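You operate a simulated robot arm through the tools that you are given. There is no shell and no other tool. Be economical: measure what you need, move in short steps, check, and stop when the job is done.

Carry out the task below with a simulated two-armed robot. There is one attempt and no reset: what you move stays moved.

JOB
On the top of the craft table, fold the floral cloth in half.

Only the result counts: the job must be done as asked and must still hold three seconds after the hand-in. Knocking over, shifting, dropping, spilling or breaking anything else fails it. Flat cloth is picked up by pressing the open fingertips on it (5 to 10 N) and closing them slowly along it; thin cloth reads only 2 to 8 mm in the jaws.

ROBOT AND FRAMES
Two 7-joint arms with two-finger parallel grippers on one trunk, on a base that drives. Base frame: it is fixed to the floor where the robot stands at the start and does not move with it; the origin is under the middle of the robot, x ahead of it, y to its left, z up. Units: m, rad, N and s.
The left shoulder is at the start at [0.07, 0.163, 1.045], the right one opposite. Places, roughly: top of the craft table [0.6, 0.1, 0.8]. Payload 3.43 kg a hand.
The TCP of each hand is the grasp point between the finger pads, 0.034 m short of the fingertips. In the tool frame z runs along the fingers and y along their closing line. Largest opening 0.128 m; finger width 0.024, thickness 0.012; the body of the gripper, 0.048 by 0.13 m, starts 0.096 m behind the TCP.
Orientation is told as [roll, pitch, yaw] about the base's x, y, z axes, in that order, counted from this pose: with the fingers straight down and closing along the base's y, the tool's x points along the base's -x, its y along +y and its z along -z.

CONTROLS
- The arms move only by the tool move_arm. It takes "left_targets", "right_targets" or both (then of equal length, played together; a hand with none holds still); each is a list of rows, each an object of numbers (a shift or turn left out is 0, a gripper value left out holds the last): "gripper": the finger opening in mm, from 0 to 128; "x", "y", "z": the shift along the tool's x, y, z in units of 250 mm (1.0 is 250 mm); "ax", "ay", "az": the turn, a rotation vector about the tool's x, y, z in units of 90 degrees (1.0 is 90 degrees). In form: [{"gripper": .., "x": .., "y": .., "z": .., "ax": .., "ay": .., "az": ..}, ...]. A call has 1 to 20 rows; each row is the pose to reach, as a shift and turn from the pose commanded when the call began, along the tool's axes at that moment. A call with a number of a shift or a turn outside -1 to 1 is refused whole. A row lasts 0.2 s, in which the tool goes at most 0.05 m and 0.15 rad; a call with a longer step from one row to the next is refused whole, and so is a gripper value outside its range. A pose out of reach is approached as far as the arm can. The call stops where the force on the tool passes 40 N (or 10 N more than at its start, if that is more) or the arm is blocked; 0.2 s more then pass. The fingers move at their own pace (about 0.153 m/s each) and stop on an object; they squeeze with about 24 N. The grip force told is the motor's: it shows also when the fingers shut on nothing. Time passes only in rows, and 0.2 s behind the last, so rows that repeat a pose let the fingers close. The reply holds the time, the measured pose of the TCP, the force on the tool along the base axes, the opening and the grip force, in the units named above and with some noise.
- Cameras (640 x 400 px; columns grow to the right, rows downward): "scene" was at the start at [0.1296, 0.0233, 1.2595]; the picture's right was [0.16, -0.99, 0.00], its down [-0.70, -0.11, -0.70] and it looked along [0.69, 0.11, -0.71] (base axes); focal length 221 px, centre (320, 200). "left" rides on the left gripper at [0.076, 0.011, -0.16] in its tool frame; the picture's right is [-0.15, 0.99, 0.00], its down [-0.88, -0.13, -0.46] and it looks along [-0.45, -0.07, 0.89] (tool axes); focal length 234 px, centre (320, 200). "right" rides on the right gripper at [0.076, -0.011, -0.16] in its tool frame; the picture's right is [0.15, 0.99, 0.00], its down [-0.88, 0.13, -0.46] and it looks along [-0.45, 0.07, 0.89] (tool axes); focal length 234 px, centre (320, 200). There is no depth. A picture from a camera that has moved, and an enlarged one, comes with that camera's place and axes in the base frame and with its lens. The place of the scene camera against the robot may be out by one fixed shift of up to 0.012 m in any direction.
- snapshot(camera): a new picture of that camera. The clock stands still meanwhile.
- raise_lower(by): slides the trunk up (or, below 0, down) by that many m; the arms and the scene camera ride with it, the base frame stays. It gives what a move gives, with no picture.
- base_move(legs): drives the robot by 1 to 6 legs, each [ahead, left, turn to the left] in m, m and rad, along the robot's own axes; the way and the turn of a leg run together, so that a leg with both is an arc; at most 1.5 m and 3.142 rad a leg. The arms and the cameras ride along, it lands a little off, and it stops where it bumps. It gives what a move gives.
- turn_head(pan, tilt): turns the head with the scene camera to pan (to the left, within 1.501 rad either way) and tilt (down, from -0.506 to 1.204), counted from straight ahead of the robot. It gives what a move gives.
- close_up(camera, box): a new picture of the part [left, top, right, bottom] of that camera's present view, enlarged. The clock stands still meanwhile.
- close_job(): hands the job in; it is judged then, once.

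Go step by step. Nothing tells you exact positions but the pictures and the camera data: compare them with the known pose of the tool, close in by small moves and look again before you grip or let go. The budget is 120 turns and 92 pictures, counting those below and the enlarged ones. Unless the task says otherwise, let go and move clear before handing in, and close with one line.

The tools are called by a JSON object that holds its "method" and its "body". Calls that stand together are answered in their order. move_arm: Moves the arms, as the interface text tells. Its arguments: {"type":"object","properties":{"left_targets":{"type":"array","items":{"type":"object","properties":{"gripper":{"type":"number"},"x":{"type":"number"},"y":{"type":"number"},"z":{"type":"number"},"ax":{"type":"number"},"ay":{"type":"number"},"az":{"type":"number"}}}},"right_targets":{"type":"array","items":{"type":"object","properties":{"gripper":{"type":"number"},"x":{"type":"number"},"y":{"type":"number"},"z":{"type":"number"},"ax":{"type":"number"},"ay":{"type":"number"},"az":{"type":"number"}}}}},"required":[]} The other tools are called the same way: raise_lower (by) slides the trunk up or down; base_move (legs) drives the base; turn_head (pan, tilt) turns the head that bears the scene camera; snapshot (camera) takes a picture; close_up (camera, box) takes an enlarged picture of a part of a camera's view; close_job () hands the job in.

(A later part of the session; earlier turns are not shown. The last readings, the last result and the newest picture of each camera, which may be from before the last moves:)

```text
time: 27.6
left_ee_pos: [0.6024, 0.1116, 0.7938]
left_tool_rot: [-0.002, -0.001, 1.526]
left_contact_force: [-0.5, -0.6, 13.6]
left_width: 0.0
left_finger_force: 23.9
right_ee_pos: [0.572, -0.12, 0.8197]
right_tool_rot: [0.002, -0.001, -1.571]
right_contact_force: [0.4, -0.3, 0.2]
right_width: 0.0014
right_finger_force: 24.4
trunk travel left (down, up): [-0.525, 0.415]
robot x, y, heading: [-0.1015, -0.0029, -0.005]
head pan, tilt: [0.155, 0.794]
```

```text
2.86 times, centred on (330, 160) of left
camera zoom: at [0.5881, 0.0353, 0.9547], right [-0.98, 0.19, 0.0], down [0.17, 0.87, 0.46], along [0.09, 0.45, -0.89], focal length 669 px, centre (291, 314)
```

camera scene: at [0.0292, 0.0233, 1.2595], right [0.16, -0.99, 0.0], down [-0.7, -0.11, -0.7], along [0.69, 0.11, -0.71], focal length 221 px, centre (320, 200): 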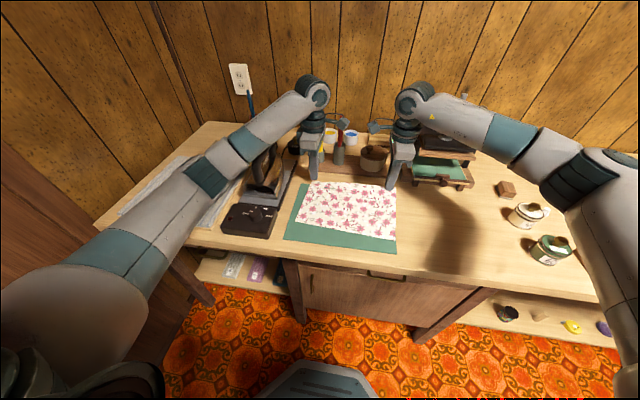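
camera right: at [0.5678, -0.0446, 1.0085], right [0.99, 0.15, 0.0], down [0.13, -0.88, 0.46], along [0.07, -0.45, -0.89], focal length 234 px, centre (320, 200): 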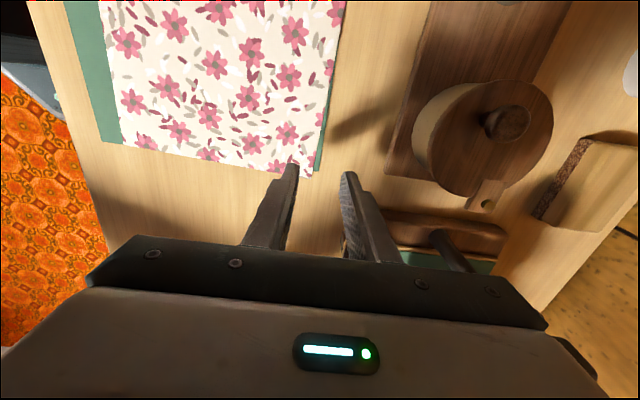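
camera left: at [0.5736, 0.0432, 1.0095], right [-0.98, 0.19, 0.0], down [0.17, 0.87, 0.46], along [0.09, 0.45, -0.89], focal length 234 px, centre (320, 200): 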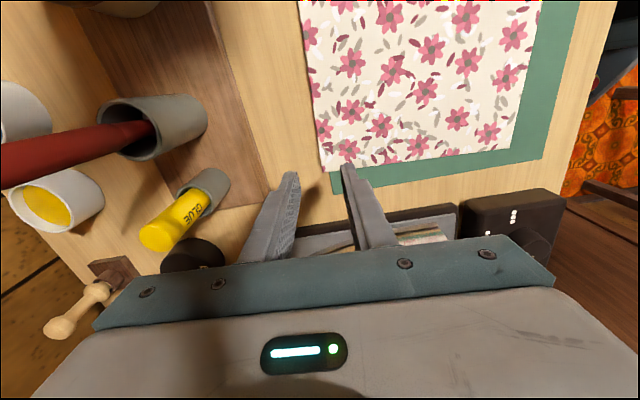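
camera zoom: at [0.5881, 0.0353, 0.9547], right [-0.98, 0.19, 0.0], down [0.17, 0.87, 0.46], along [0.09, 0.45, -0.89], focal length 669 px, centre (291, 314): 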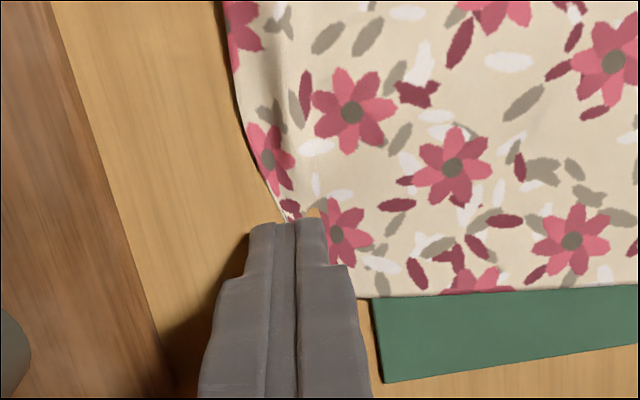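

The left cloth edge just slides ahead of the jaws. I will instead pinch the left corner closing along y, with both fingertips on the cloth, so I lift, turn the left hand back to yaw 0 and look.

{"method": "move_arm", "body": {"left_targets": [{"gripper": 3, "z": -0.05}, {"gripper": 24, "z": -0.16}, {"z": -0.16, "az": 0.09}, {"z": -0.16, "az": 0.18}, {"z": -0.16, "az": 0.27}, {"z": -0.16, "az": 0.36}, {"z": -0.16, "az": 0.45}, {"z": -0.16, "az": 0.54}, {"z": -0.16, "az": 0.63}, {"z": -0.16, "az": 0.72}, {"z": -0.16, "az": 0.81}, {"z": -0.16, "az": 0.9}, {"z": -0.16, "az": 0.95}, {"z": -0.16, "az": 0.95}]}}

{"method": "snapshot", "body": {"camera": "left"}}

{"method": "close_up", "body": {"camera": "scene", "box": [270, 130, 430, 230]}}

```text
time: 30.6
left_ee_pos: [0.6029, 0.1122, 0.8332]
left_tool_rot: [0.0, 0.0, 0.032]
left_contact_force: [0.3, 0.5, 0.0]
left_width: 0.0242
left_finger_force: 0.0
right_ee_pos: [0.5734, -0.1209, 0.8186]
right_tool_rot: [0.002, 0.0, -1.571]
right_contact_force: [0.1, 0.1, 0.5]
right_width: 0.0014
right_finger_force: 23.6
trunk travel left (down, up): [-0.525, 0.415]
robot x, y, heading: [-0.0987, -0.0013, 0.004]
head pan, tilt: [0.155, 0.794]
```

```text
58 pictures are left
camera left: at [0.5285, 0.1201, 0.9934], right [0.11, 0.99, 0.0], down [0.88, -0.1, 0.46], along [0.45, -0.05, -0.89], focal length 234 px, centre (320, 200)
```

left: 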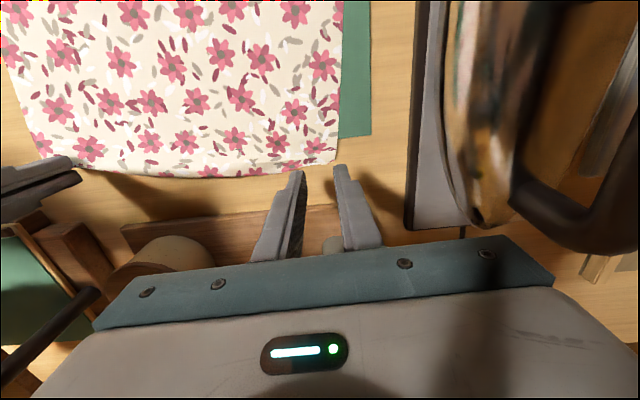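

```text
4.00 times, centred on (350, 180) of scene
camera zoom: at [0.0293, 0.0233, 1.2595], right [0.16, -0.99, 0.0], down [-0.7, -0.11, -0.7], along [0.69, 0.11, -0.71], focal length 885 px, centre (200, 280)
```

zoom: 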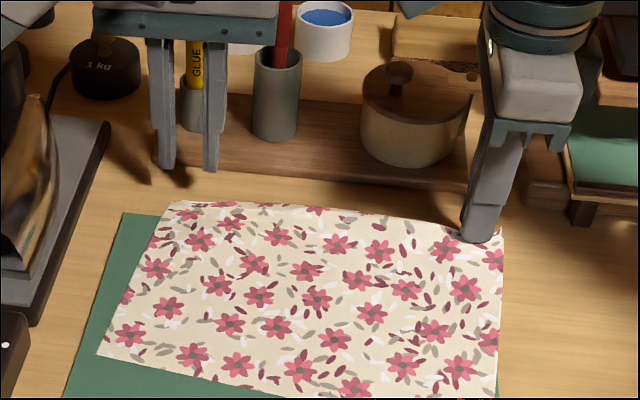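

The left far corner is now at about (0.602, 0.127), overhanging the mat's far edge at x = 0.579. I position the left jaws over the overhang at (0.593, 0.098), closing along y, and go down close.

{"method": "move_arm", "body": {"left_targets": [{"x": 0.04, "y": -0.056}, {"x": 0.04, "y": -0.056, "z": 0.06}, {"x": 0.04, "y": -0.056, "z": 0.12}, {"x": 0.04, "y": -0.056, "z": 0.135}, {"x": 0.04, "y": -0.056, "z": 0.135}]}}

{"method": "close_up", "body": {"camera": "left", "box": [220, 90, 440, 230]}}

```text
time: 31.8
left_ee_pos: [0.5929, 0.0977, 0.7991]
left_tool_rot: [0.0, 0.0, 0.034]
left_contact_force: [-0.2, 0.1, 0.4]
left_width: 0.024
left_finger_force: 0.1
right_ee_pos: [0.5734, -0.1208, 0.818]
right_tool_rot: [-0.002, -0.001, -1.57]
right_contact_force: [-1.5, 0.1, 0.3]
right_width: 0.0013
right_finger_force: 23.9
trunk travel left (down, up): [-0.525, 0.415]
robot x, y, heading: [-0.1005, -0.0004, 0.001]
head pan, tilt: [0.155, 0.794]
```

```text
2.86 times, centred on (330, 160) of left
camera zoom: at [0.5187, 0.1052, 0.9591], right [0.11, 0.99, 0.0], down [0.88, -0.1, 0.46], along [0.45, -0.05, -0.89], focal length 669 px, centre (291, 314)
```

zoom: 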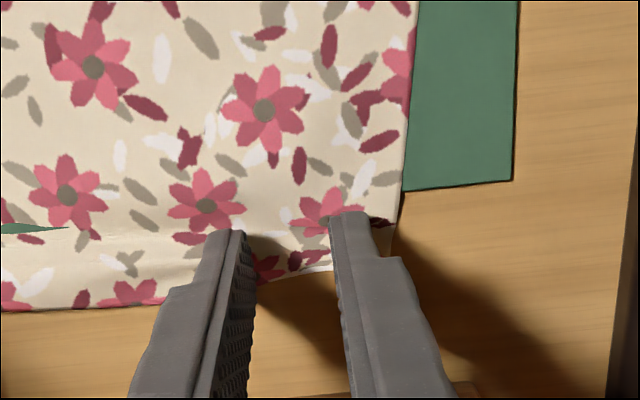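

The tips are right over the overhang. I press down to about 6–8 N.

{"method": "move_arm", "body": {"left_targets": [{"z": 0.008}, {"z": 0.016}, {"z": 0.02}, {"z": 0.02}]}}

```text
time: 32.8
left_ee_pos: [0.5933, 0.0971, 0.7969]
left_tool_rot: [0.001, -0.002, 0.033]
left_contact_force: [1.4, -0.9, 16.5]
left_width: 0.0242
left_finger_force: 0.1
right_ee_pos: [0.5718, -0.1203, 0.8199]
right_tool_rot: [0.001, 0.0, -1.571]
right_contact_force: [-0.1, -0.2, 0.8]
right_width: 0.0015
right_finger_force: 24.2
trunk travel left (down, up): [-0.525, 0.415]
robot x, y, heading: [-0.0961, 0.0024, 0.002]
head pan, tilt: [0.155, 0.794]
```

{"method": "move_arm", "body": {"left_targets": [{"z": -0.002}, {"z": -0.002, "gripper": 20}, {"z": -0.002, "gripper": 16}, {"z": -0.002, "gripper": 12}]}}

{"method": "close_up", "body": {"camera": "left", "box": [220, 90, 440, 230]}}

```text
time: 33.8
left_ee_pos: [0.5927, 0.0974, 0.7943]
left_tool_rot: [0.0, 0.001, 0.033]
left_contact_force: [-1.5, -0.4, 7.0]
left_width: 0.0126
left_finger_force: 1.0
right_ee_pos: [0.5731, -0.1196, 0.8191]
right_tool_rot: [0.0, 0.0, -1.571]
right_contact_force: [0.6, -0.8, -0.4]
right_width: 0.0018
right_finger_force: 24.5
trunk travel left (down, up): [-0.525, 0.415]
robot x, y, heading: [-0.0998, -0.0009, 0.0]
head pan, tilt: [0.155, 0.794]
```

```text
2.86 times, centred on (330, 160) of left
camera zoom: at [0.5182, 0.1057, 0.9549], right [0.11, 0.99, 0.0], down [0.88, -0.1, 0.45], along [0.45, -0.05, -0.89], focal length 669 px, centre (291, 314)
```

zoom: 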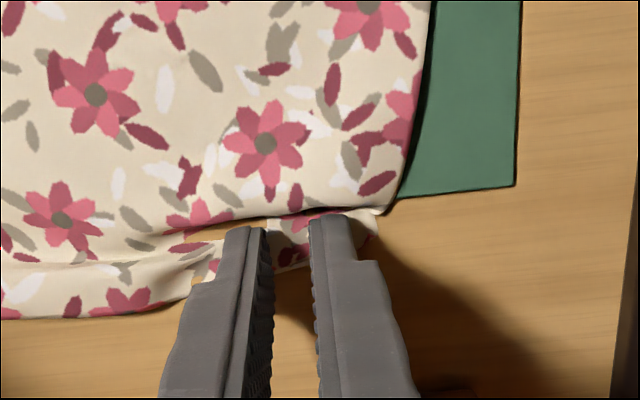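

The cloth is bunching between the tips. I close the rest of the way slowly.

{"method": "move_arm", "body": {"left_targets": [{"gripper": 9}, {"gripper": 6}, {"gripper": 3}, {"gripper": 0}, {"gripper": 0}, {"gripper": 0}]}}

{"method": "close_up", "body": {"camera": "left", "box": [220, 90, 440, 230]}}

```text
time: 35.1
left_ee_pos: [0.5935, 0.0973, 0.7941]
left_tool_rot: [-0.001, 0.0, 0.033]
left_contact_force: [-0.2, -0.6, 2.2]
left_width: 0.0012
left_finger_force: 24.0
right_ee_pos: [0.573, -0.1203, 0.8191]
right_tool_rot: [-0.002, 0.0, -1.572]
right_contact_force: [-0.2, 1.1, -0.1]
right_width: 0.0014
right_finger_force: 24.2
trunk travel left (down, up): [-0.525, 0.415]
robot x, y, heading: [-0.1018, 0.0022, 0.0]
head pan, tilt: [0.155, 0.794]
```

```text
2.86 times, centred on (330, 160) of left
camera zoom: at [0.5187, 0.1058, 0.955], right [0.11, 0.99, 0.0], down [0.88, -0.1, 0.46], along [0.45, -0.05, -0.89], focal length 669 px, centre (291, 314)
```

zoom: 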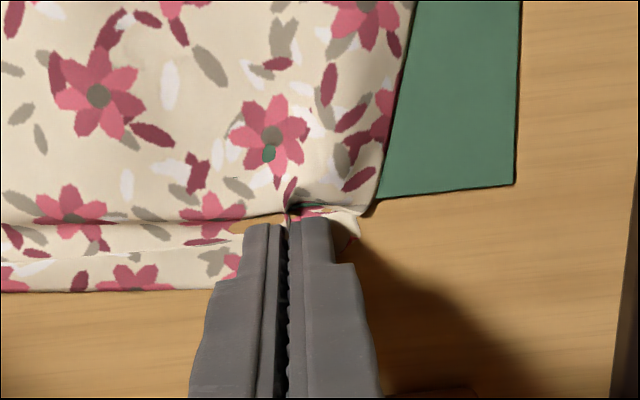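

The left reads 1.2 mm, much like the right. I lift the left to match the right and look.

{"method": "move_arm", "body": {"left_targets": [{"z": -0.03}, {"z": -0.06}, {"z": -0.1}, {"z": -0.1}]}}

{"method": "close_up", "body": {"camera": "scene", "box": [270, 130, 430, 230]}}

{"method": "snapshot", "body": {"camera": "left"}}

```text
time: 36.1
left_ee_pos: [0.5933, 0.0971, 0.8208]
left_tool_rot: [0.0, 0.004, 0.034]
left_contact_force: [0.2, 0.2, 0.0]
left_width: 0.0012
left_finger_force: 24.5
right_ee_pos: [0.5739, -0.1208, 0.8175]
right_tool_rot: [0.0, 0.0, -1.571]
right_contact_force: [-0.6, -0.1, -0.2]
right_width: 0.0016
right_finger_force: 24.4
trunk travel left (down, up): [-0.525, 0.415]
robot x, y, heading: [-0.1019, -0.0009, -0.004]
head pan, tilt: [0.155, 0.794]
```

```text
4.00 times, centred on (350, 180) of scene
camera zoom: at [0.0294, 0.0233, 1.2595], right [0.16, -0.99, 0.0], down [-0.7, -0.11, -0.7], along [0.69, 0.11, -0.71], focal length 885 px, centre (200, 280)
```

zoom: 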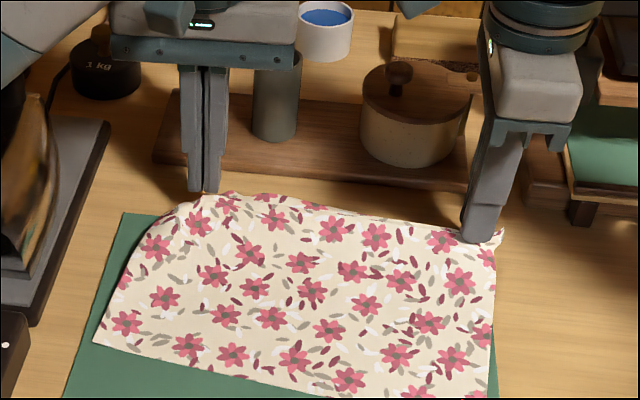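

```text
52 pictures are left
camera left: at [0.5188, 0.1058, 0.9799], right [0.11, 0.99, 0.0], down [0.88, -0.1, 0.45], along [0.45, -0.05, -0.89], focal length 234 px, centre (320, 200)
```

left: 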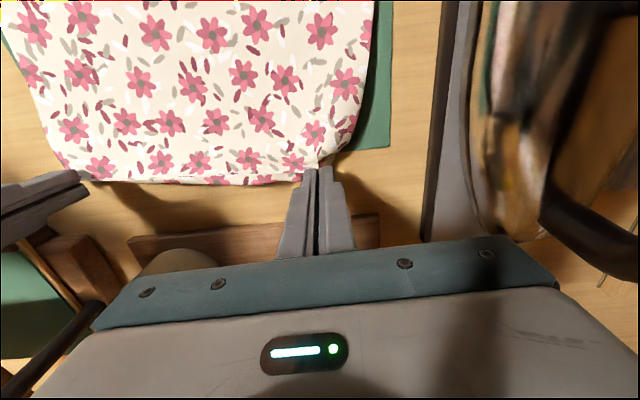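

Both far corners are now held and lifted. I look at the whole cloth to locate the near corners.

{"method": "close_up", "body": {"camera": "scene", "box": [260, 160, 420, 260]}}

```text
4.00 times, centred on (340, 210) of scene
camera zoom: at [0.0294, 0.0233, 1.2595], right [0.16, -0.99, 0.0], down [-0.7, -0.11, -0.7], along [0.69, 0.11, -0.71], focal length 885 px, centre (240, 160)
```

zoom: 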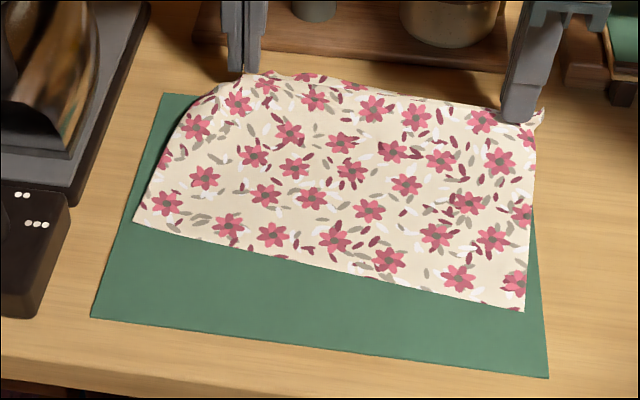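

The near corners are at about (0.437, 0.159) and (0.403, −0.121), so the cloth is turned slightly. I start the fold by lifting both hands up and back over the middle line, leaning them so the fingers begin to point away from me.

{"method": "move_arm", "body": {"left_targets": [{"x": 0.018, "y": 0.007, "z": -0.059, "ay": -0.0637}, {"x": 0.042, "y": 0.014, "z": -0.109, "ay": -0.127}, {"x": 0.072, "y": 0.022, "z": -0.15, "ay": -0.191}, {"x": 0.111, "y": 0.03, "z": -0.181, "ay": -0.255}, {"x": 0.156, "y": 0.038, "z": -0.203, "ay": -0.318}, {"x": 0.207, "y": 0.046, "z": -0.216, "ay": -0.382}, {"x": 0.265, "y": 0.054, "z": -0.22, "ay": -0.446}, {"x": 0.33, "y": 0.063, "z": -0.215, "ay": -0.509}, {"x": 0.33, "y": 0.063, "z": -0.215, "ay": -0.509}], "right_targets": [{"x": 0.004, "y": -0.018, "z": -0.059, "ax": -0.0637}, {"x": 0.0075, "y": -0.044, "z": -0.109, "ax": -0.127}, {"x": 0.011, "y": -0.078, "z": -0.15, "ax": -0.191}, {"x": 0.015, "y": -0.122, "z": -0.181, "ax": -0.255}, {"x": 0.019, "y": -0.174, "z": -0.203, "ax": -0.318}, {"x": 0.0225, "y": -0.233, "z": -0.216, "ax": -0.382}, {"x": 0.026, "y": -0.301, "z": -0.22, "ax": -0.446}, {"x": 0.03, "y": -0.376, "z": -0.215, "ax": -0.509}, {"x": 0.03, "y": -0.376, "z": -0.215, "ax": -0.509}]}}

{"method": "close_up", "body": {"camera": "scene", "box": [260, 150, 420, 260]}}

```text
time: 38.1
left_ee_pos: [0.5108, 0.111, 0.8739]
left_tool_rot: [0.0, -0.799, 0.034]
left_contact_force: [-0.8, -1.4, 0.0]
left_width: 0.0011
left_finger_force: 24.3
right_ee_pos: [0.4788, -0.1111, 0.8723]
right_tool_rot: [0.802, -0.001, -1.571]
right_contact_force: [0.1, 0.9, 0.4]
right_width: 0.0017
right_finger_force: 24.1
trunk travel left (down, up): [-0.525, 0.415]
robot x, y, heading: [-0.0941, -0.0015, 0.0]
head pan, tilt: [0.155, 0.794]
```

```text
3.64 times, centred on (340, 205) of scene
camera zoom: at [0.0296, 0.0231, 1.2594], right [0.16, -0.99, 0.0], down [-0.7, -0.11, -0.7], along [0.69, 0.11, -0.71], focal length 804 px, centre (247, 182)
```

zoom: 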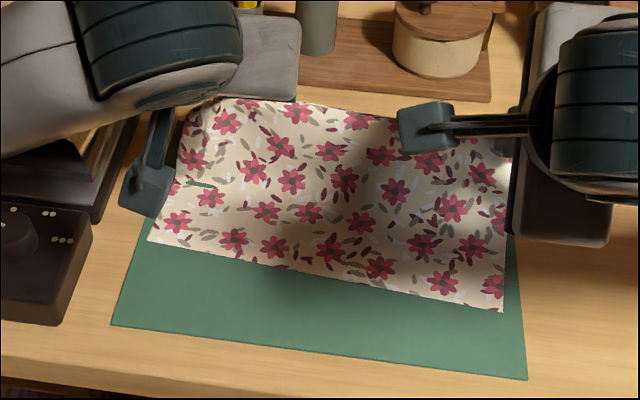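

The near edge hasn't moved. The hands hide the middle, so I check with the wrist cameras.

{"method": "snapshot", "body": {"camera": "left"}}

{"method": "snapshot", "body": {"camera": "right"}}

{"method": "snapshot", "body": {"camera": "scene"}}

```text
49 pictures are left
camera left: at [0.344, 0.1156, 0.9311], right [0.07, 0.99, 0.11], down [0.29, -0.12, 0.95], along [0.95, -0.04, -0.3], focal length 234 px, centre (320, 200)
```

left: 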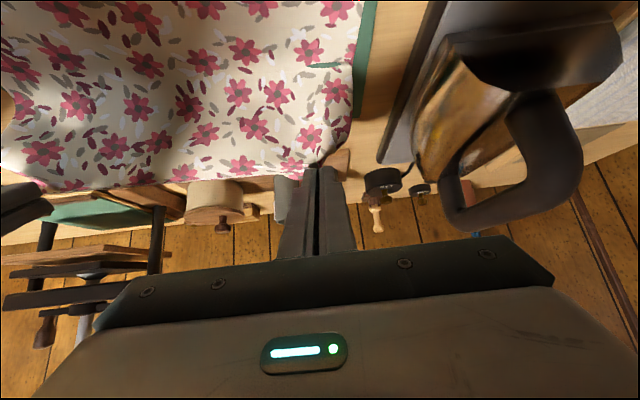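

```text
48 pictures are left
camera right: at [0.3572, -0.0369, 0.9754], right [0.69, 0.15, 0.71], down [-0.24, -0.88, 0.41], along [0.69, -0.45, -0.57], focal length 234 px, centre (320, 200)
```

right: 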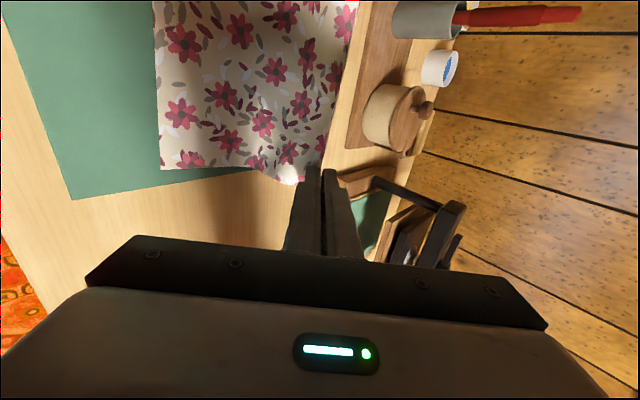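

```text
47 pictures are left
camera scene: at [0.0296, 0.0231, 1.2594], right [0.16, -0.99, 0.0], down [-0.7, -0.11, -0.7], along [0.69, 0.11, -0.71], focal length 221 px, centre (320, 200)
```

scene: 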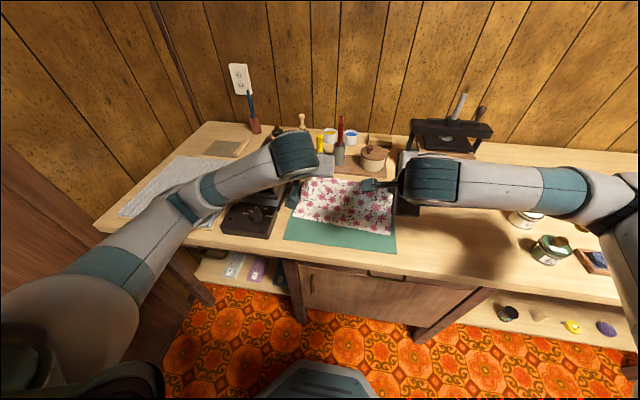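

Both hands hold the raised far half and the near edge is unmoved. I continue along the arc toward the near edge, stopping a few cm short to check.

{"method": "move_arm", "body": {"left_targets": [{"x": 0.05, "y": 0.01, "z": -0.035, "ay": -0.0357}, {"x": 0.113, "y": 0.022, "z": -0.07, "ay": -0.0713}, {"x": 0.181, "y": 0.034, "z": -0.093, "ay": -0.107}, {"x": 0.257, "y": 0.045, "z": -0.108, "ay": -0.143}, {"x": 0.328, "y": 0.054, "z": -0.108, "ay": -0.179}, {"x": 0.395, "y": 0.066, "z": -0.099, "ay": -0.2145}, {"x": 0.395, "y": 0.066, "z": -0.099, "ay": -0.2145}], "right_targets": [{"x": 0.004, "y": -0.047, "z": -0.046, "ax": -0.0119}, {"x": 0.008, "y": -0.102, "z": -0.08, "ax": -0.0239}, {"x": 0.012, "y": -0.164, "z": -0.103, "ax": -0.0358}, {"x": 0.016, "y": -0.233, "z": -0.117, "ax": -0.0477}, {"x": 0.02, "y": -0.298, "z": -0.117, "ax": -0.0597}, {"x": 0.024, "y": -0.36, "z": -0.109, "ax": -0.0716}, {"x": 0.024, "y": -0.36, "z": -0.109, "ax": -0.0716}]}}

{"method": "snapshot", "body": {"camera": "scene"}}

{"method": "snapshot", "body": {"camera": "right"}}

{"method": "snapshot", "body": {"camera": "left"}}

```text
time: 39.8
left_ee_pos: [0.4356, 0.1161, 0.8124]
left_tool_rot: [-0.001, -1.136, 0.036]
left_contact_force: [-0.7, 0.5, 0.3]
left_width: 0.0011
left_finger_force: 24.0
left hand out of reach, approached as far as the arm can: row 5, 6, 7
right_ee_pos: [0.4208, -0.0942, 0.8204]
right_tool_rot: [0.912, -0.001, -1.571]
right_contact_force: [-0.6, -0.6, 0.0]
right_width: 0.0016
right_finger_force: 23.9
right hand out of reach, approached as far as the arm can: row 4, 5, 6, 7
trunk travel left (down, up): [-0.525, 0.415]
robot x, y, heading: [-0.1022, 0.0008, -0.005]
head pan, tilt: [0.155, 0.794]
```

```text
46 pictures are left
camera scene: at [0.0292, 0.0231, 1.2595], right [0.16, -0.99, 0.0], down [-0.7, -0.11, -0.7], along [0.69, 0.11, -0.71], focal length 221 px, centre (320, 200)
```

scene: 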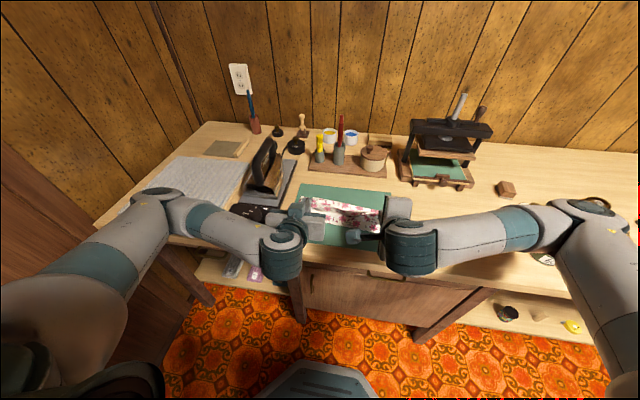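

```text
45 pictures are left
camera right: at [0.2873, -0.0182, 0.9088], right [0.61, 0.15, 0.78], down [-0.28, -0.88, 0.38], along [0.74, -0.45, -0.49], focal length 234 px, centre (320, 200)
```

right: 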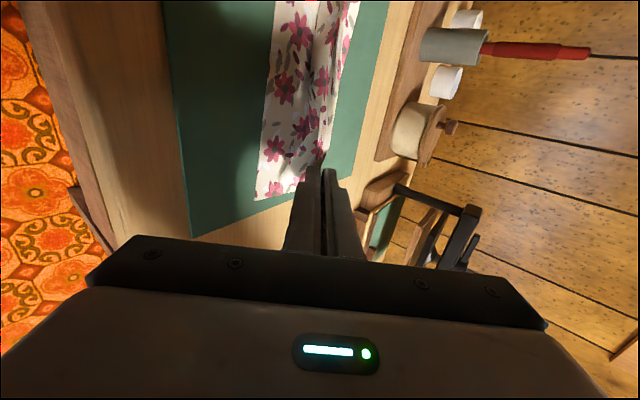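

```text
44 pictures are left
camera left: at [0.2595, 0.1216, 0.8123], right [0.03, 0.99, 0.13], down [-0.04, -0.13, 0.99], along [1.0, -0.03, 0.03], focal length 234 px, centre (320, 200)
```

left: 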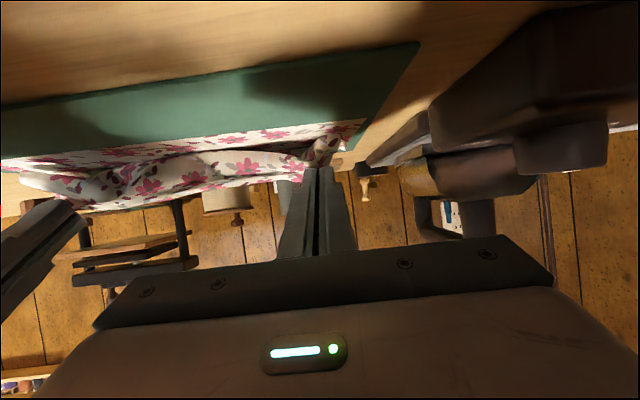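

The fold is forming well, but the arms are at their inner reach limit. I ease both hands forward a bit, back the base off and then finish.

{"method": "move_arm", "body": {"left_targets": [{"x": -0.06, "z": 0.06}, {"x": -0.12, "z": 0.12}, {"x": -0.173, "z": 0.184}, {"x": -0.173, "z": 0.184}], "right_targets": [{"y": 0.07, "z": 0.05}, {"y": 0.14, "z": 0.1}, {"y": 0.21, "z": 0.141}, {"y": 0.21, "z": 0.141}]}}

```text
time: 40.8
left_ee_pos: [0.496, 0.1195, 0.8342]
left_tool_rot: [0.0, -1.136, 0.032]
left_contact_force: [-0.3, -0.8, 0.1]
left_width: 0.0011
left_finger_force: 24.0
right_ee_pos: [0.481, -0.0946, 0.8398]
right_tool_rot: [0.91, -0.001, -1.571]
right_contact_force: [0.0, -0.2, -0.3]
right_width: 0.0016
right_finger_force: 24.2
trunk travel left (down, up): [-0.525, 0.415]
robot x, y, heading: [-0.1002, 0.0011, -0.001]
head pan, tilt: [0.155, 0.794]
```

{"method": "base_move", "body": {"legs": [[-0.09, 0, 0]]}}

{"method": "snapshot", "body": {"camera": "scene"}}

{"method": "snapshot", "body": {"camera": "right"}}

{"method": "snapshot", "body": {"camera": "left"}}

```text
time: 41.9
left_ee_pos: [0.4039, 0.1193, 0.8341]
left_tool_rot: [0.0, -1.135, 0.034]
left_contact_force: [-0.2, -0.4, 1.0]
left_width: 0.001
left_finger_force: 24.1
right_ee_pos: [0.3889, -0.0945, 0.8405]
right_tool_rot: [0.913, 0.001, -1.572]
right_contact_force: [-0.1, -0.2, 0.4]
right_width: 0.0016
right_finger_force: 24.1
trunk travel left (down, up): [-0.525, 0.415]
robot x, y, heading: [-0.1887, 0.0003, -0.0]
head pan, tilt: [0.155, 0.794]
```

```text
43 pictures are left
camera scene: at [-0.062, 0.0233, 1.2597], right [0.16, -0.99, 0.0], down [-0.7, -0.11, -0.7], along [0.69, 0.11, -0.71], focal length 221 px, centre (320, 200)
```

scene: 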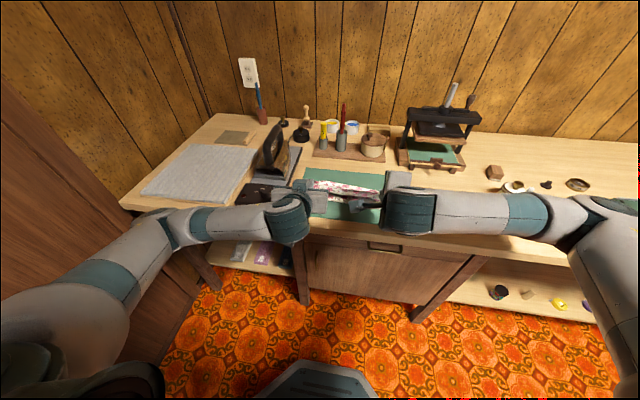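

```text
42 pictures are left
camera right: at [0.2561, -0.0187, 0.9294], right [0.6, 0.15, 0.78], down [-0.28, -0.88, 0.38], along [0.75, -0.45, -0.49], focal length 234 px, centre (320, 200)
```

right: 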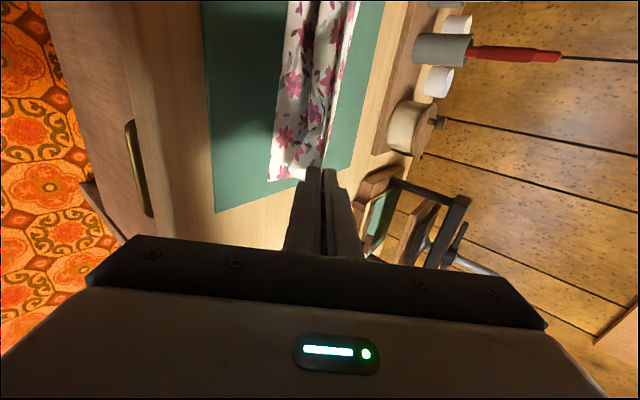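

```text
41 pictures are left
camera left: at [0.2291, 0.1246, 0.8329], right [0.03, 0.99, 0.13], down [-0.04, -0.13, 0.99], along [1.0, -0.03, 0.03], focal length 234 px, centre (320, 200)
```

left: 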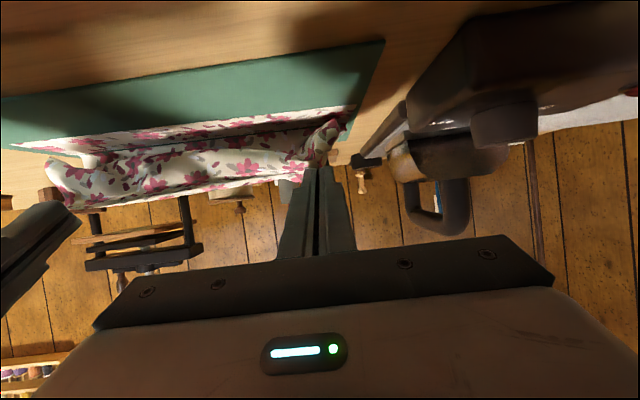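

The near corners are still at about (0.433, 0.156) and (0.411, −0.118), and both tips are nearly above them. I lower both hands and tilt the left further so its edge will drop outward.

{"method": "move_arm", "body": {"left_targets": [{"x": 0.041, "y": 0.01, "z": 0.025, "ay": -0.042}, {"x": 0.082, "y": 0.02, "z": 0.05, "ay": -0.084}, {"x": 0.124, "y": 0.03, "z": 0.076, "ay": -0.126}, {"x": 0.165, "y": 0.039, "z": 0.101, "ay": -0.168}, {"x": 0.165, "y": 0.039, "z": 0.101, "ay": -0.168}], "right_targets": [{"x": -0.006, "y": -0.034, "z": 0.027}, {"x": -0.013, "y": -0.068, "z": 0.055}, {"x": -0.02, "y": -0.102, "z": 0.082}, {"x": -0.026, "y": -0.136, "z": 0.11}, {"x": -0.026, "y": -0.136, "z": 0.11}]}}

{"method": "snapshot", "body": {"camera": "right"}}

{"method": "snapshot", "body": {"camera": "left"}}

{"method": "close_up", "body": {"camera": "scene", "box": [260, 140, 420, 240]}}

```text
time: 43.0
left_ee_pos: [0.411, 0.1287, 0.7864]
left_tool_rot: [0.001, -1.4, 0.031]
left_contact_force: [-0.4, -3.6, 0.9]
left_width: 0.0011
left_finger_force: 24.5
right_ee_pos: [0.3922, -0.1019, 0.7956]
right_tool_rot: [0.912, 0.0, -1.571]
right_contact_force: [0.0, 3.9, -0.1]
right_width: 0.0014
right_finger_force: 23.9
trunk travel left (down, up): [-0.525, 0.415]
robot x, y, heading: [-0.1898, -0.0017, 0.0]
head pan, tilt: [0.155, 0.794]
```

```text
40 pictures are left
camera right: at [0.2584, -0.0254, 0.8847], right [0.61, 0.15, 0.78], down [-0.28, -0.88, 0.38], along [0.74, -0.45, -0.49], focal length 234 px, centre (320, 200)
```

right: 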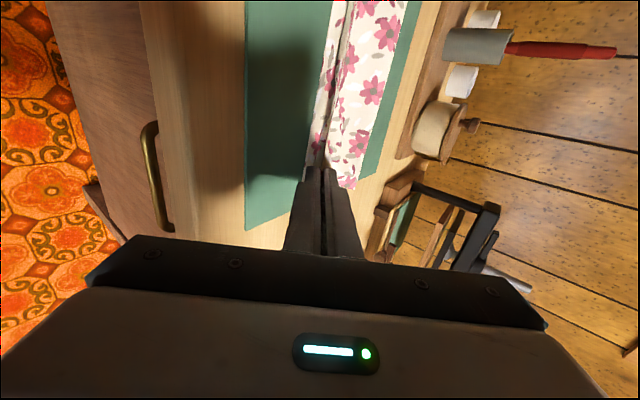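

```text
39 pictures are left
camera left: at [0.2418, 0.135, 0.7381], right [-0.01, 0.99, 0.14], down [-0.3, -0.14, 0.95], along [0.96, -0.04, 0.29], focal length 234 px, centre (320, 200)
```

left: 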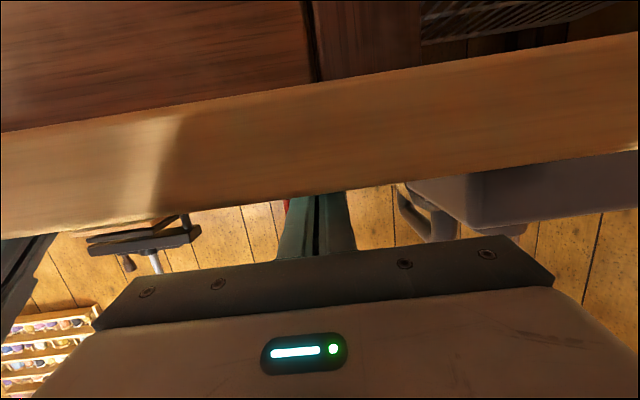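

```text
4.00 times, centred on (340, 190) of scene
camera zoom: at [-0.0606, 0.0232, 1.2595], right [0.16, -0.99, 0.0], down [-0.7, -0.11, -0.7], along [0.69, 0.11, -0.71], focal length 885 px, centre (240, 240)
```

zoom: 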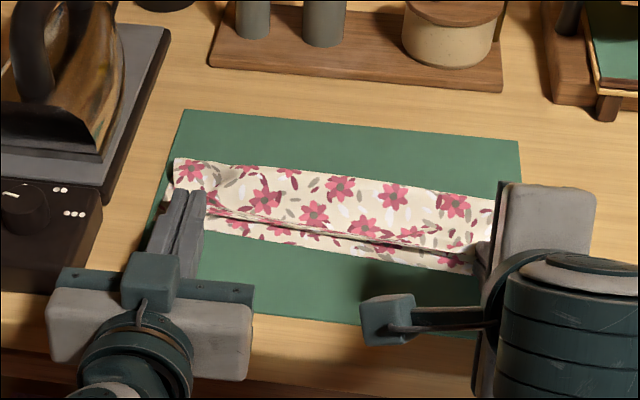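

The fold lies well aligned, with the held edge about 8 mm inside the near edge and slight tension between the hands. I relieve the tension, shift 6 mm toward me and then open slightly to release.

{"method": "move_arm", "body": {"left_targets": [{"x": 0.004, "y": -0.008, "z": -0.012}, {"x": 0.006, "y": -0.016, "z": -0.024}, {"x": 0.006, "y": -0.016, "z": -0.024}], "right_targets": [{"x": 0.008, "y": -0.01, "z": -0.008}, {"x": 0.016, "y": -0.022, "z": -0.015}, {"x": 0.016, "y": -0.022, "z": -0.015}]}}

{"method": "close_up", "body": {"camera": "scene", "box": [285, 165, 385, 225]}}

```text
time: 43.9
left_ee_pos: [0.4054, 0.1251, 0.7856]
left_tool_rot: [0.003, -1.401, 0.032]
left_contact_force: [0.0, -1.0, -0.4]
left_width: 0.0012
left_finger_force: 24.3
right_ee_pos: [0.3852, -0.0979, 0.7949]
right_tool_rot: [0.911, 0.0, -1.572]
right_contact_force: [0.1, 0.7, -0.1]
right_width: 0.0018
right_finger_force: 24.3
trunk travel left (down, up): [-0.525, 0.415]
robot x, y, heading: [-0.1897, -0.0012, 0.0]
head pan, tilt: [0.155, 0.794]
```

```text
6.40 times, centred on (335, 195) of scene
camera zoom: at [-0.0606, 0.0233, 1.2595], right [0.16, -0.99, 0.0], down [-0.7, -0.11, -0.7], along [0.69, 0.11, -0.71], focal length 1416 px, centre (224, 232)
```

zoom: 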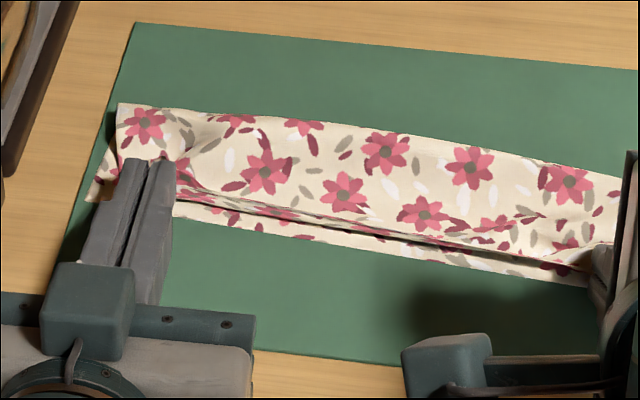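

The flap lies straight over the near half. I open both jaws a little and look.

{"method": "move_arm", "body": {"left_targets": [{"gripper": 4}, {"gripper": 8}, {"gripper": 12}, {"gripper": 12}], "right_targets": [{"gripper": 4}, {"gripper": 8}, {"gripper": 12}, {"gripper": 12}]}}

{"method": "close_up", "body": {"camera": "scene", "box": [285, 165, 385, 225]}}

{"method": "snapshot", "body": {"camera": "right"}}

```text
time: 44.9
left_ee_pos: [0.406, 0.1258, 0.786]
left_tool_rot: [0.001, -1.399, 0.033]
left_contact_force: [0.2, -0.4, 0.2]
left_width: 0.0121
left_finger_force: 0.0
right_ee_pos: [0.3855, -0.097, 0.796]
right_tool_rot: [0.914, -0.001, -1.57]
right_contact_force: [5.9, -1.9, 8.2]
right_width: 0.0064
right_finger_force: 0.1
trunk travel left (down, up): [-0.525, 0.415]
robot x, y, heading: [-0.1902, -0.0021, 0.002]
head pan, tilt: [0.155, 0.794]
```

```text
6.40 times, centred on (335, 195) of scene
camera zoom: at [-0.0608, 0.0232, 1.2596], right [0.16, -0.99, 0.0], down [-0.7, -0.11, -0.7], along [0.69, 0.11, -0.71], focal length 1416 px, centre (224, 232)
```

zoom: 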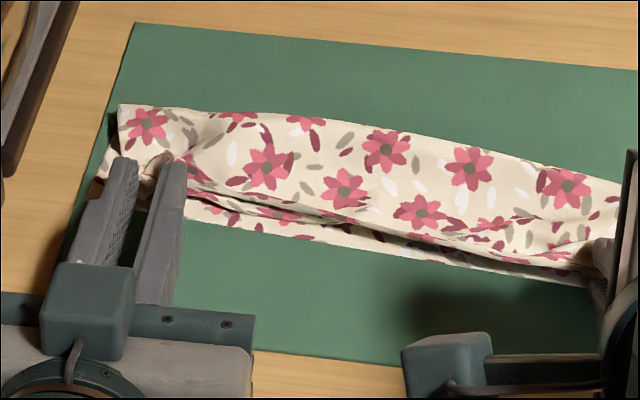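

```text
35 pictures are left
camera right: at [0.2522, -0.0215, 0.8838], right [0.6, 0.15, 0.78], down [-0.28, -0.88, 0.38], along [0.75, -0.45, -0.49], focal length 234 px, centre (320, 200)
```

right: 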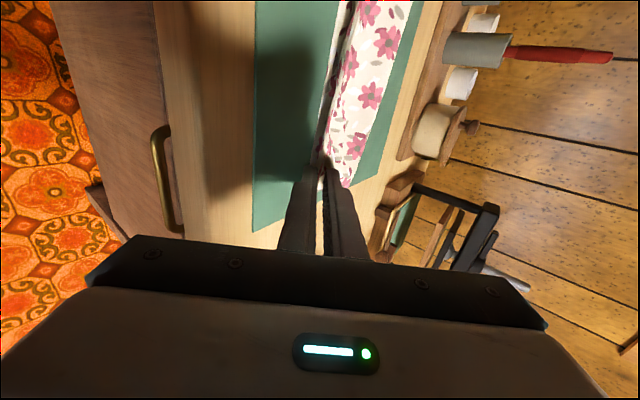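

Both are released. I retract the right hand back along its fingers, lifting first to free the lower finger.

{"method": "move_arm", "body": {"right_targets": [{"y": 0.012, "z": -0.01, "gripper": 8}, {"y": 0.012, "z": -0.04, "gripper": 10}, {"y": 0.012, "z": -0.08}, {"y": 0.012, "z": -0.12}, {"y": 0.012, "z": -0.17}, {"y": 0.012, "z": -0.22}]}}

{"method": "snapshot", "body": {"camera": "right"}}

{"method": "close_up", "body": {"camera": "scene", "box": [285, 165, 385, 225]}}

```text
time: 46.2
left_ee_pos: [0.4055, 0.1252, 0.7849]
left_tool_rot: [0.001, -1.4, 0.032]
left_contact_force: [0.6, 0.3, -0.7]
left_width: 0.0121
left_finger_force: 0.0
right_ee_pos: [0.3432, -0.0964, 0.831]
right_tool_rot: [0.911, 0.0, -1.571]
right_contact_force: [0.6, -0.4, -0.4]
right_width: 0.01
right_finger_force: 0.1
trunk travel left (down, up): [-0.525, 0.415]
robot x, y, heading: [-0.1887, 0.0014, 0.004]
head pan, tilt: [0.155, 0.794]
```

```text
34 pictures are left
camera right: at [0.2098, -0.0212, 0.919], right [0.61, 0.15, 0.78], down [-0.28, -0.88, 0.38], along [0.74, -0.45, -0.49], focal length 234 px, centre (320, 200)
```

right: 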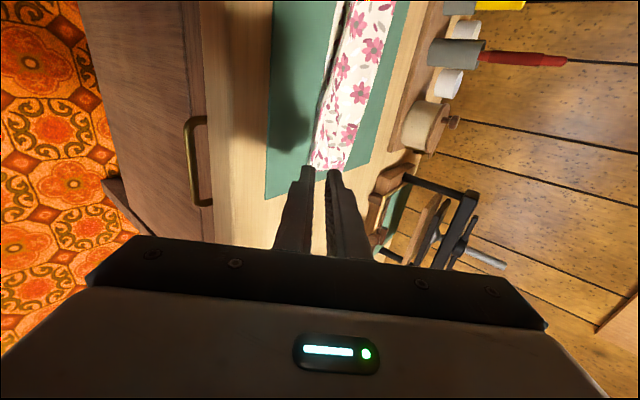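

```text
6.40 times, centred on (335, 195) of scene
camera zoom: at [-0.0608, 0.0234, 1.2595], right [0.16, -0.99, 0.0], down [-0.7, -0.11, -0.7], along [0.69, 0.11, -0.71], focal length 1416 px, centre (224, 232)
```

zoom: 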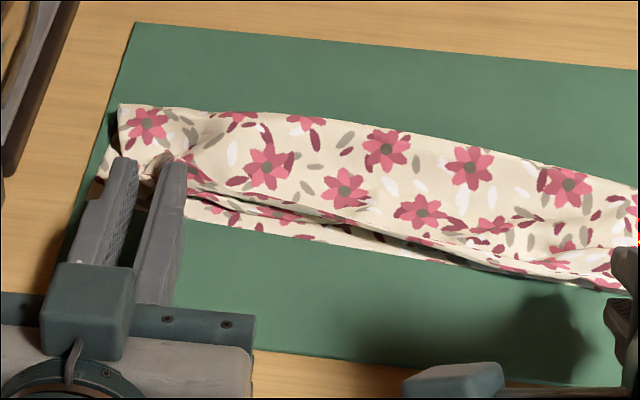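

The right is clear. I back the base straight off so the left fingers slide out of the cloth horizontally.

{"method": "base_move", "body": {"legs": [[-0.12, 0, 0]]}}

{"method": "snapshot", "body": {"camera": "scene"}}

{"method": "close_up", "body": {"camera": "scene", "box": [280, 130, 400, 205]}}

```text
time: 47.5
left_ee_pos: [0.2854, 0.1258, 0.7861]
left_tool_rot: [-0.001, -1.4, 0.033]
left_contact_force: [-0.1, -0.5, 0.7]
left_width: 0.012
left_finger_force: 0.1
right_ee_pos: [0.2233, -0.0953, 0.8315]
right_tool_rot: [0.912, 0.0, -1.571]
right_contact_force: [0.1, -0.2, -0.1]
right_width: 0.01
right_finger_force: 0.0
trunk travel left (down, up): [-0.525, 0.415]
robot x, y, heading: [-0.3082, -0.0004, 0.003]
head pan, tilt: [0.155, 0.794]
```

```text
32 pictures are left
camera scene: at [-0.1812, 0.0233, 1.2597], right [0.16, -0.99, 0.0], down [-0.7, -0.11, -0.7], along [0.69, 0.11, -0.71], focal length 221 px, centre (320, 200)
```

scene: 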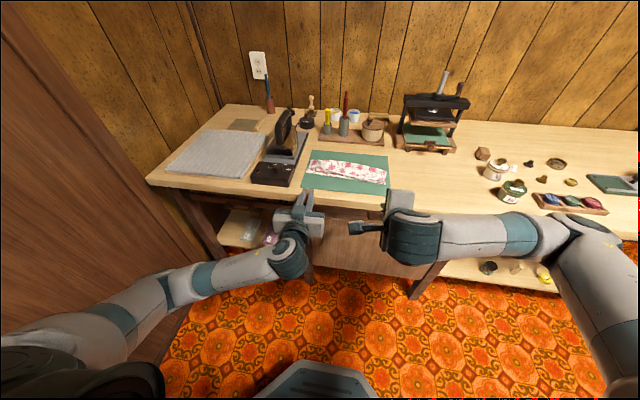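

```text
5.33 times, centred on (340, 168) of scene
camera zoom: at [-0.1812, 0.0233, 1.2597], right [0.16, -0.99, 0.0], down [-0.7, -0.11, -0.7], along [0.69, 0.11, -0.71], focal length 1180 px, centre (213, 373)
```

zoom: 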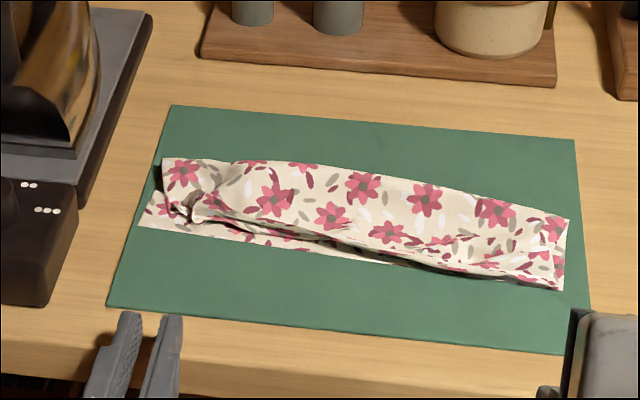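

The cloth is folded in half, but the left corner of the flap is curled back a little and sits about 1.5 cm short. I bring the hands upright for a closer look and tidy up.

{"method": "move_arm", "body": {"left_targets": [{"x": -0.16, "z": -0.03}, {"x": -0.32, "z": -0.05}, {"x": -0.47, "z": -0.08}, {"x": -0.47, "z": -0.08, "ay": 0.09}, {"x": -0.47, "z": -0.08, "ay": 0.18}, {"x": -0.47, "z": -0.08, "ay": 0.27}, {"x": -0.47, "z": -0.08, "ay": 0.36}, {"x": -0.47, "z": -0.08, "ay": 0.45}, {"x": -0.47, "z": -0.08, "ay": 0.54}, {"x": -0.47, "z": -0.08, "ay": 0.63}, {"x": -0.47, "z": -0.08, "ay": 0.72}, {"x": -0.47, "z": -0.08, "ay": 0.81}, {"x": -0.47, "z": -0.08, "ay": 0.891}], "right_targets": [{"y": 0.1, "z": -0.08}, {"y": 0.18, "z": -0.14}, {"y": 0.25, "z": -0.195}, {"y": 0.25, "z": -0.195, "ax": 0.06}, {"y": 0.25, "z": -0.195, "ax": 0.12}, {"y": 0.25, "z": -0.195, "ax": 0.18}, {"y": 0.25, "z": -0.195, "ax": 0.24}, {"y": 0.25, "z": -0.195, "ax": 0.3}, {"y": 0.25, "z": -0.195, "ax": 0.36}, {"y": 0.25, "z": -0.195, "ax": 0.42}, {"y": 0.25, "z": -0.195, "ax": 0.48}, {"y": 0.25, "z": -0.195, "ax": 0.54}, {"y": 0.25, "z": -0.195, "ax": 0.58}]}}

{"method": "snapshot", "body": {"camera": "left"}}

{"method": "snapshot", "body": {"camera": "right"}}

```text
time: 49.3
left_ee_pos: [0.3241, 0.1887, 0.8532]
left_tool_rot: [0.163, -0.74, -0.002]
left_contact_force: [-0.1, -0.6, 0.3]
left_width: 0.0121
left_finger_force: 0.1
left hand out of reach, approached as far as the arm can: row 7, 8
right_ee_pos: [0.2249, -0.0959, 0.9094]
right_tool_rot: [0.467, 0.002, -1.571]
right_contact_force: [-0.2, -0.2, -0.4]
right_width: 0.0101
right_finger_force: 0.0
trunk travel left (down, up): [-0.525, 0.415]
robot x, y, heading: [-0.3087, 0.0013, 0.002]
head pan, tilt: [0.155, 0.794]
stopped in row 8 (left hand): the arm was blocked; the commanded pose is now the measured one
```

```text
30 pictures are left
camera left: at [0.162, 0.1728, 0.9198], right [0.0, 0.98, 0.22], down [0.36, -0.2, 0.91], along [0.93, 0.08, -0.35], focal length 234 px, centre (320, 200)
```

left: 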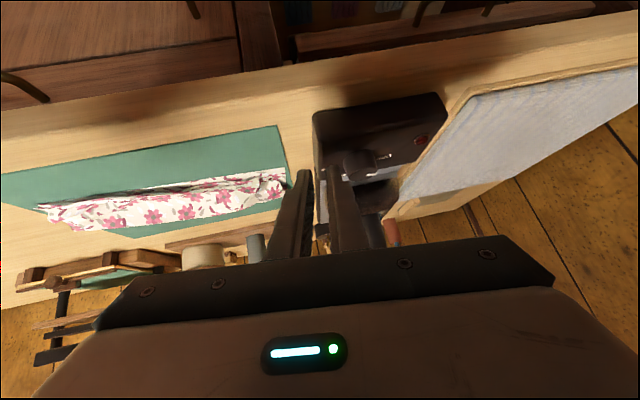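

```text
29 pictures are left
camera right: at [0.142, -0.0204, 1.0468], right [0.88, 0.15, 0.45], down [-0.09, -0.88, 0.46], along [0.46, -0.45, -0.77], focal length 234 px, centre (320, 200)
```

right: 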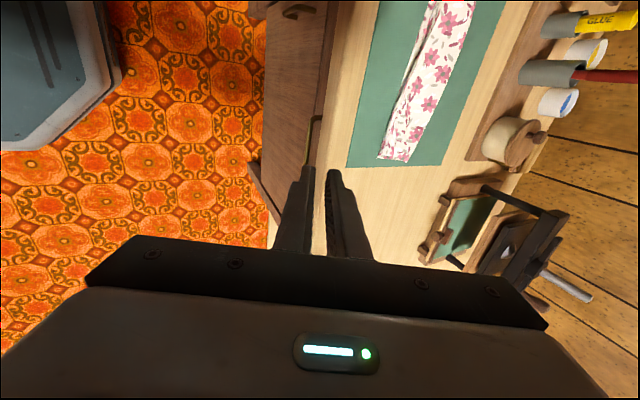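

The left arm met a joint limit on the way, and nothing was touched. I first raise the left hand and move it inward over free space, then turn it upright.

{"method": "move_arm", "body": {"left_targets": [{"x": -0.12, "y": 0.02, "z": -0.12}, {"x": -0.2, "y": -0.02, "z": -0.16}, {"x": -0.28, "y": -0.07, "z": -0.19}, {"x": -0.368, "y": -0.124, "z": -0.212}, {"x": -0.368, "y": -0.124, "z": -0.212}]}}

```text
time: 50.5
left_ee_pos: [0.3771, 0.1803, 0.9375]
left_tool_rot: [0.221, -0.746, 0.001]
left_contact_force: [-0.2, 0.1, 0.6]
left_width: 0.0121
left_finger_force: 0.1
left hand out of reach, approached as far as the arm can: row 2, 3, 4, 5
right_ee_pos: [0.2239, -0.0955, 0.9101]
right_tool_rot: [0.468, -0.001, -1.57]
right_contact_force: [0.1, 0.4, 0.7]
right_width: 0.0102
right_finger_force: 0.2
trunk travel left (down, up): [-0.525, 0.415]
robot x, y, heading: [-0.3072, 0.0005, 0.001]
head pan, tilt: [0.155, 0.794]
```

{"method": "move_arm", "body": {"left_targets": [{"ax": 0.023, "ay": 0.079}, {"ax": 0.047, "ay": 0.158}, {"ax": 0.07, "ay": 0.238}, {"ax": 0.093, "ay": 0.317}, {"ax": 0.117, "ay": 0.396}, {"ax": 0.14, "ay": 0.475}, {"ax": 0.14, "ay": 0.475}]}}

{"method": "snapshot", "body": {"camera": "scene"}}

```text
time: 52.1
left_ee_pos: [0.4622, 0.1802, 0.9467]
left_tool_rot: [-0.082, 0.005, 0.027]
left_contact_force: [0.9, 0.8, -0.1]
left_width: 0.0121
left_finger_force: 0.1
left hand out of reach, approached as far as the arm can: row 1, 2, 3, 4, 5, 6, 7
right_ee_pos: [0.2244, -0.0948, 0.9086]
right_tool_rot: [0.466, -0.001, -1.569]
right_contact_force: [0.2, -0.6, -0.6]
right_width: 0.01
right_finger_force: 0.0
trunk travel left (down, up): [-0.525, 0.415]
robot x, y, heading: [-0.3075, 0.0016, 0.002]
head pan, tilt: [0.155, 0.794]
```

```text
28 pictures are left
camera scene: at [-0.1795, 0.0236, 1.2595], right [0.16, -0.99, 0.0], down [-0.7, -0.11, -0.7], along [0.69, 0.11, -0.71], focal length 221 px, centre (320, 200)
```

scene: 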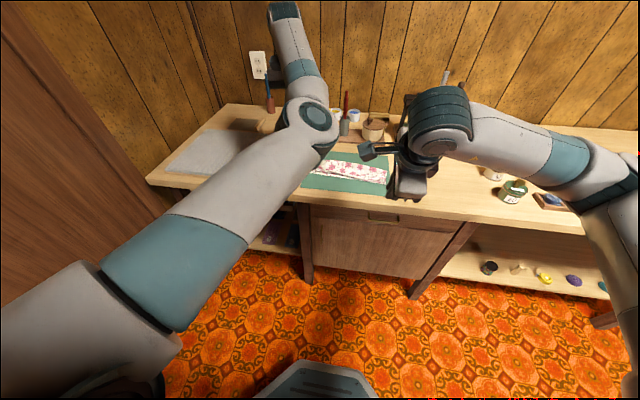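

The left hand is upright again. I look down with its camera.

{"method": "snapshot", "body": {"camera": "left"}}

```text
27 pictures are left
camera left: at [0.3879, 0.2016, 1.1034], right [0.12, 0.99, -0.08], down [0.89, -0.07, 0.46], along [0.45, -0.13, -0.88], focal length 234 px, centre (320, 200)
```

left: 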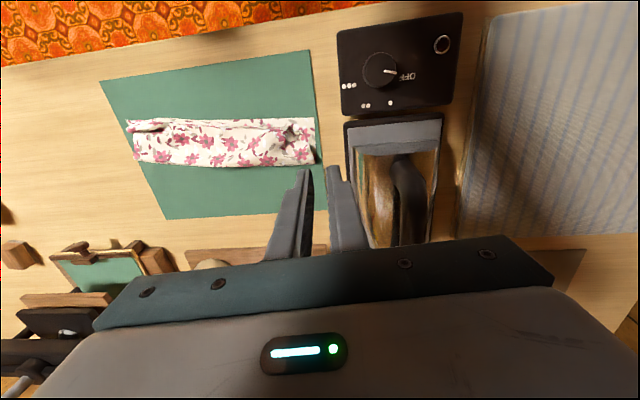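

{"method": "close_up", "body": {"camera": "left", "box": [115, 100, 335, 185]}}

```text
2.91 times, centred on (225, 142) of left
camera zoom: at [0.3879, 0.2016, 1.1034], right [0.12, 0.99, -0.08], down [0.89, -0.07, 0.46], along [0.45, -0.13, -0.88], focal length 681 px, centre (596, 367)
```

zoom: 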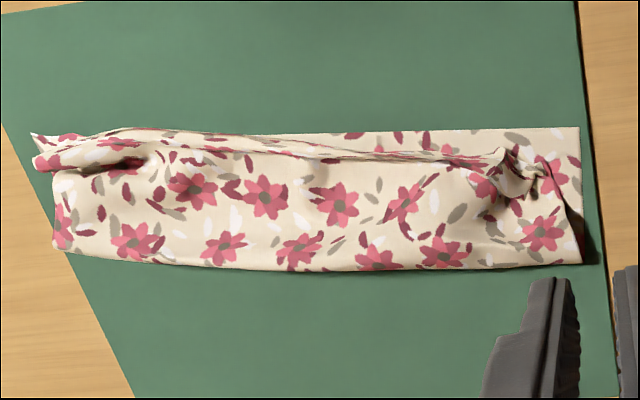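

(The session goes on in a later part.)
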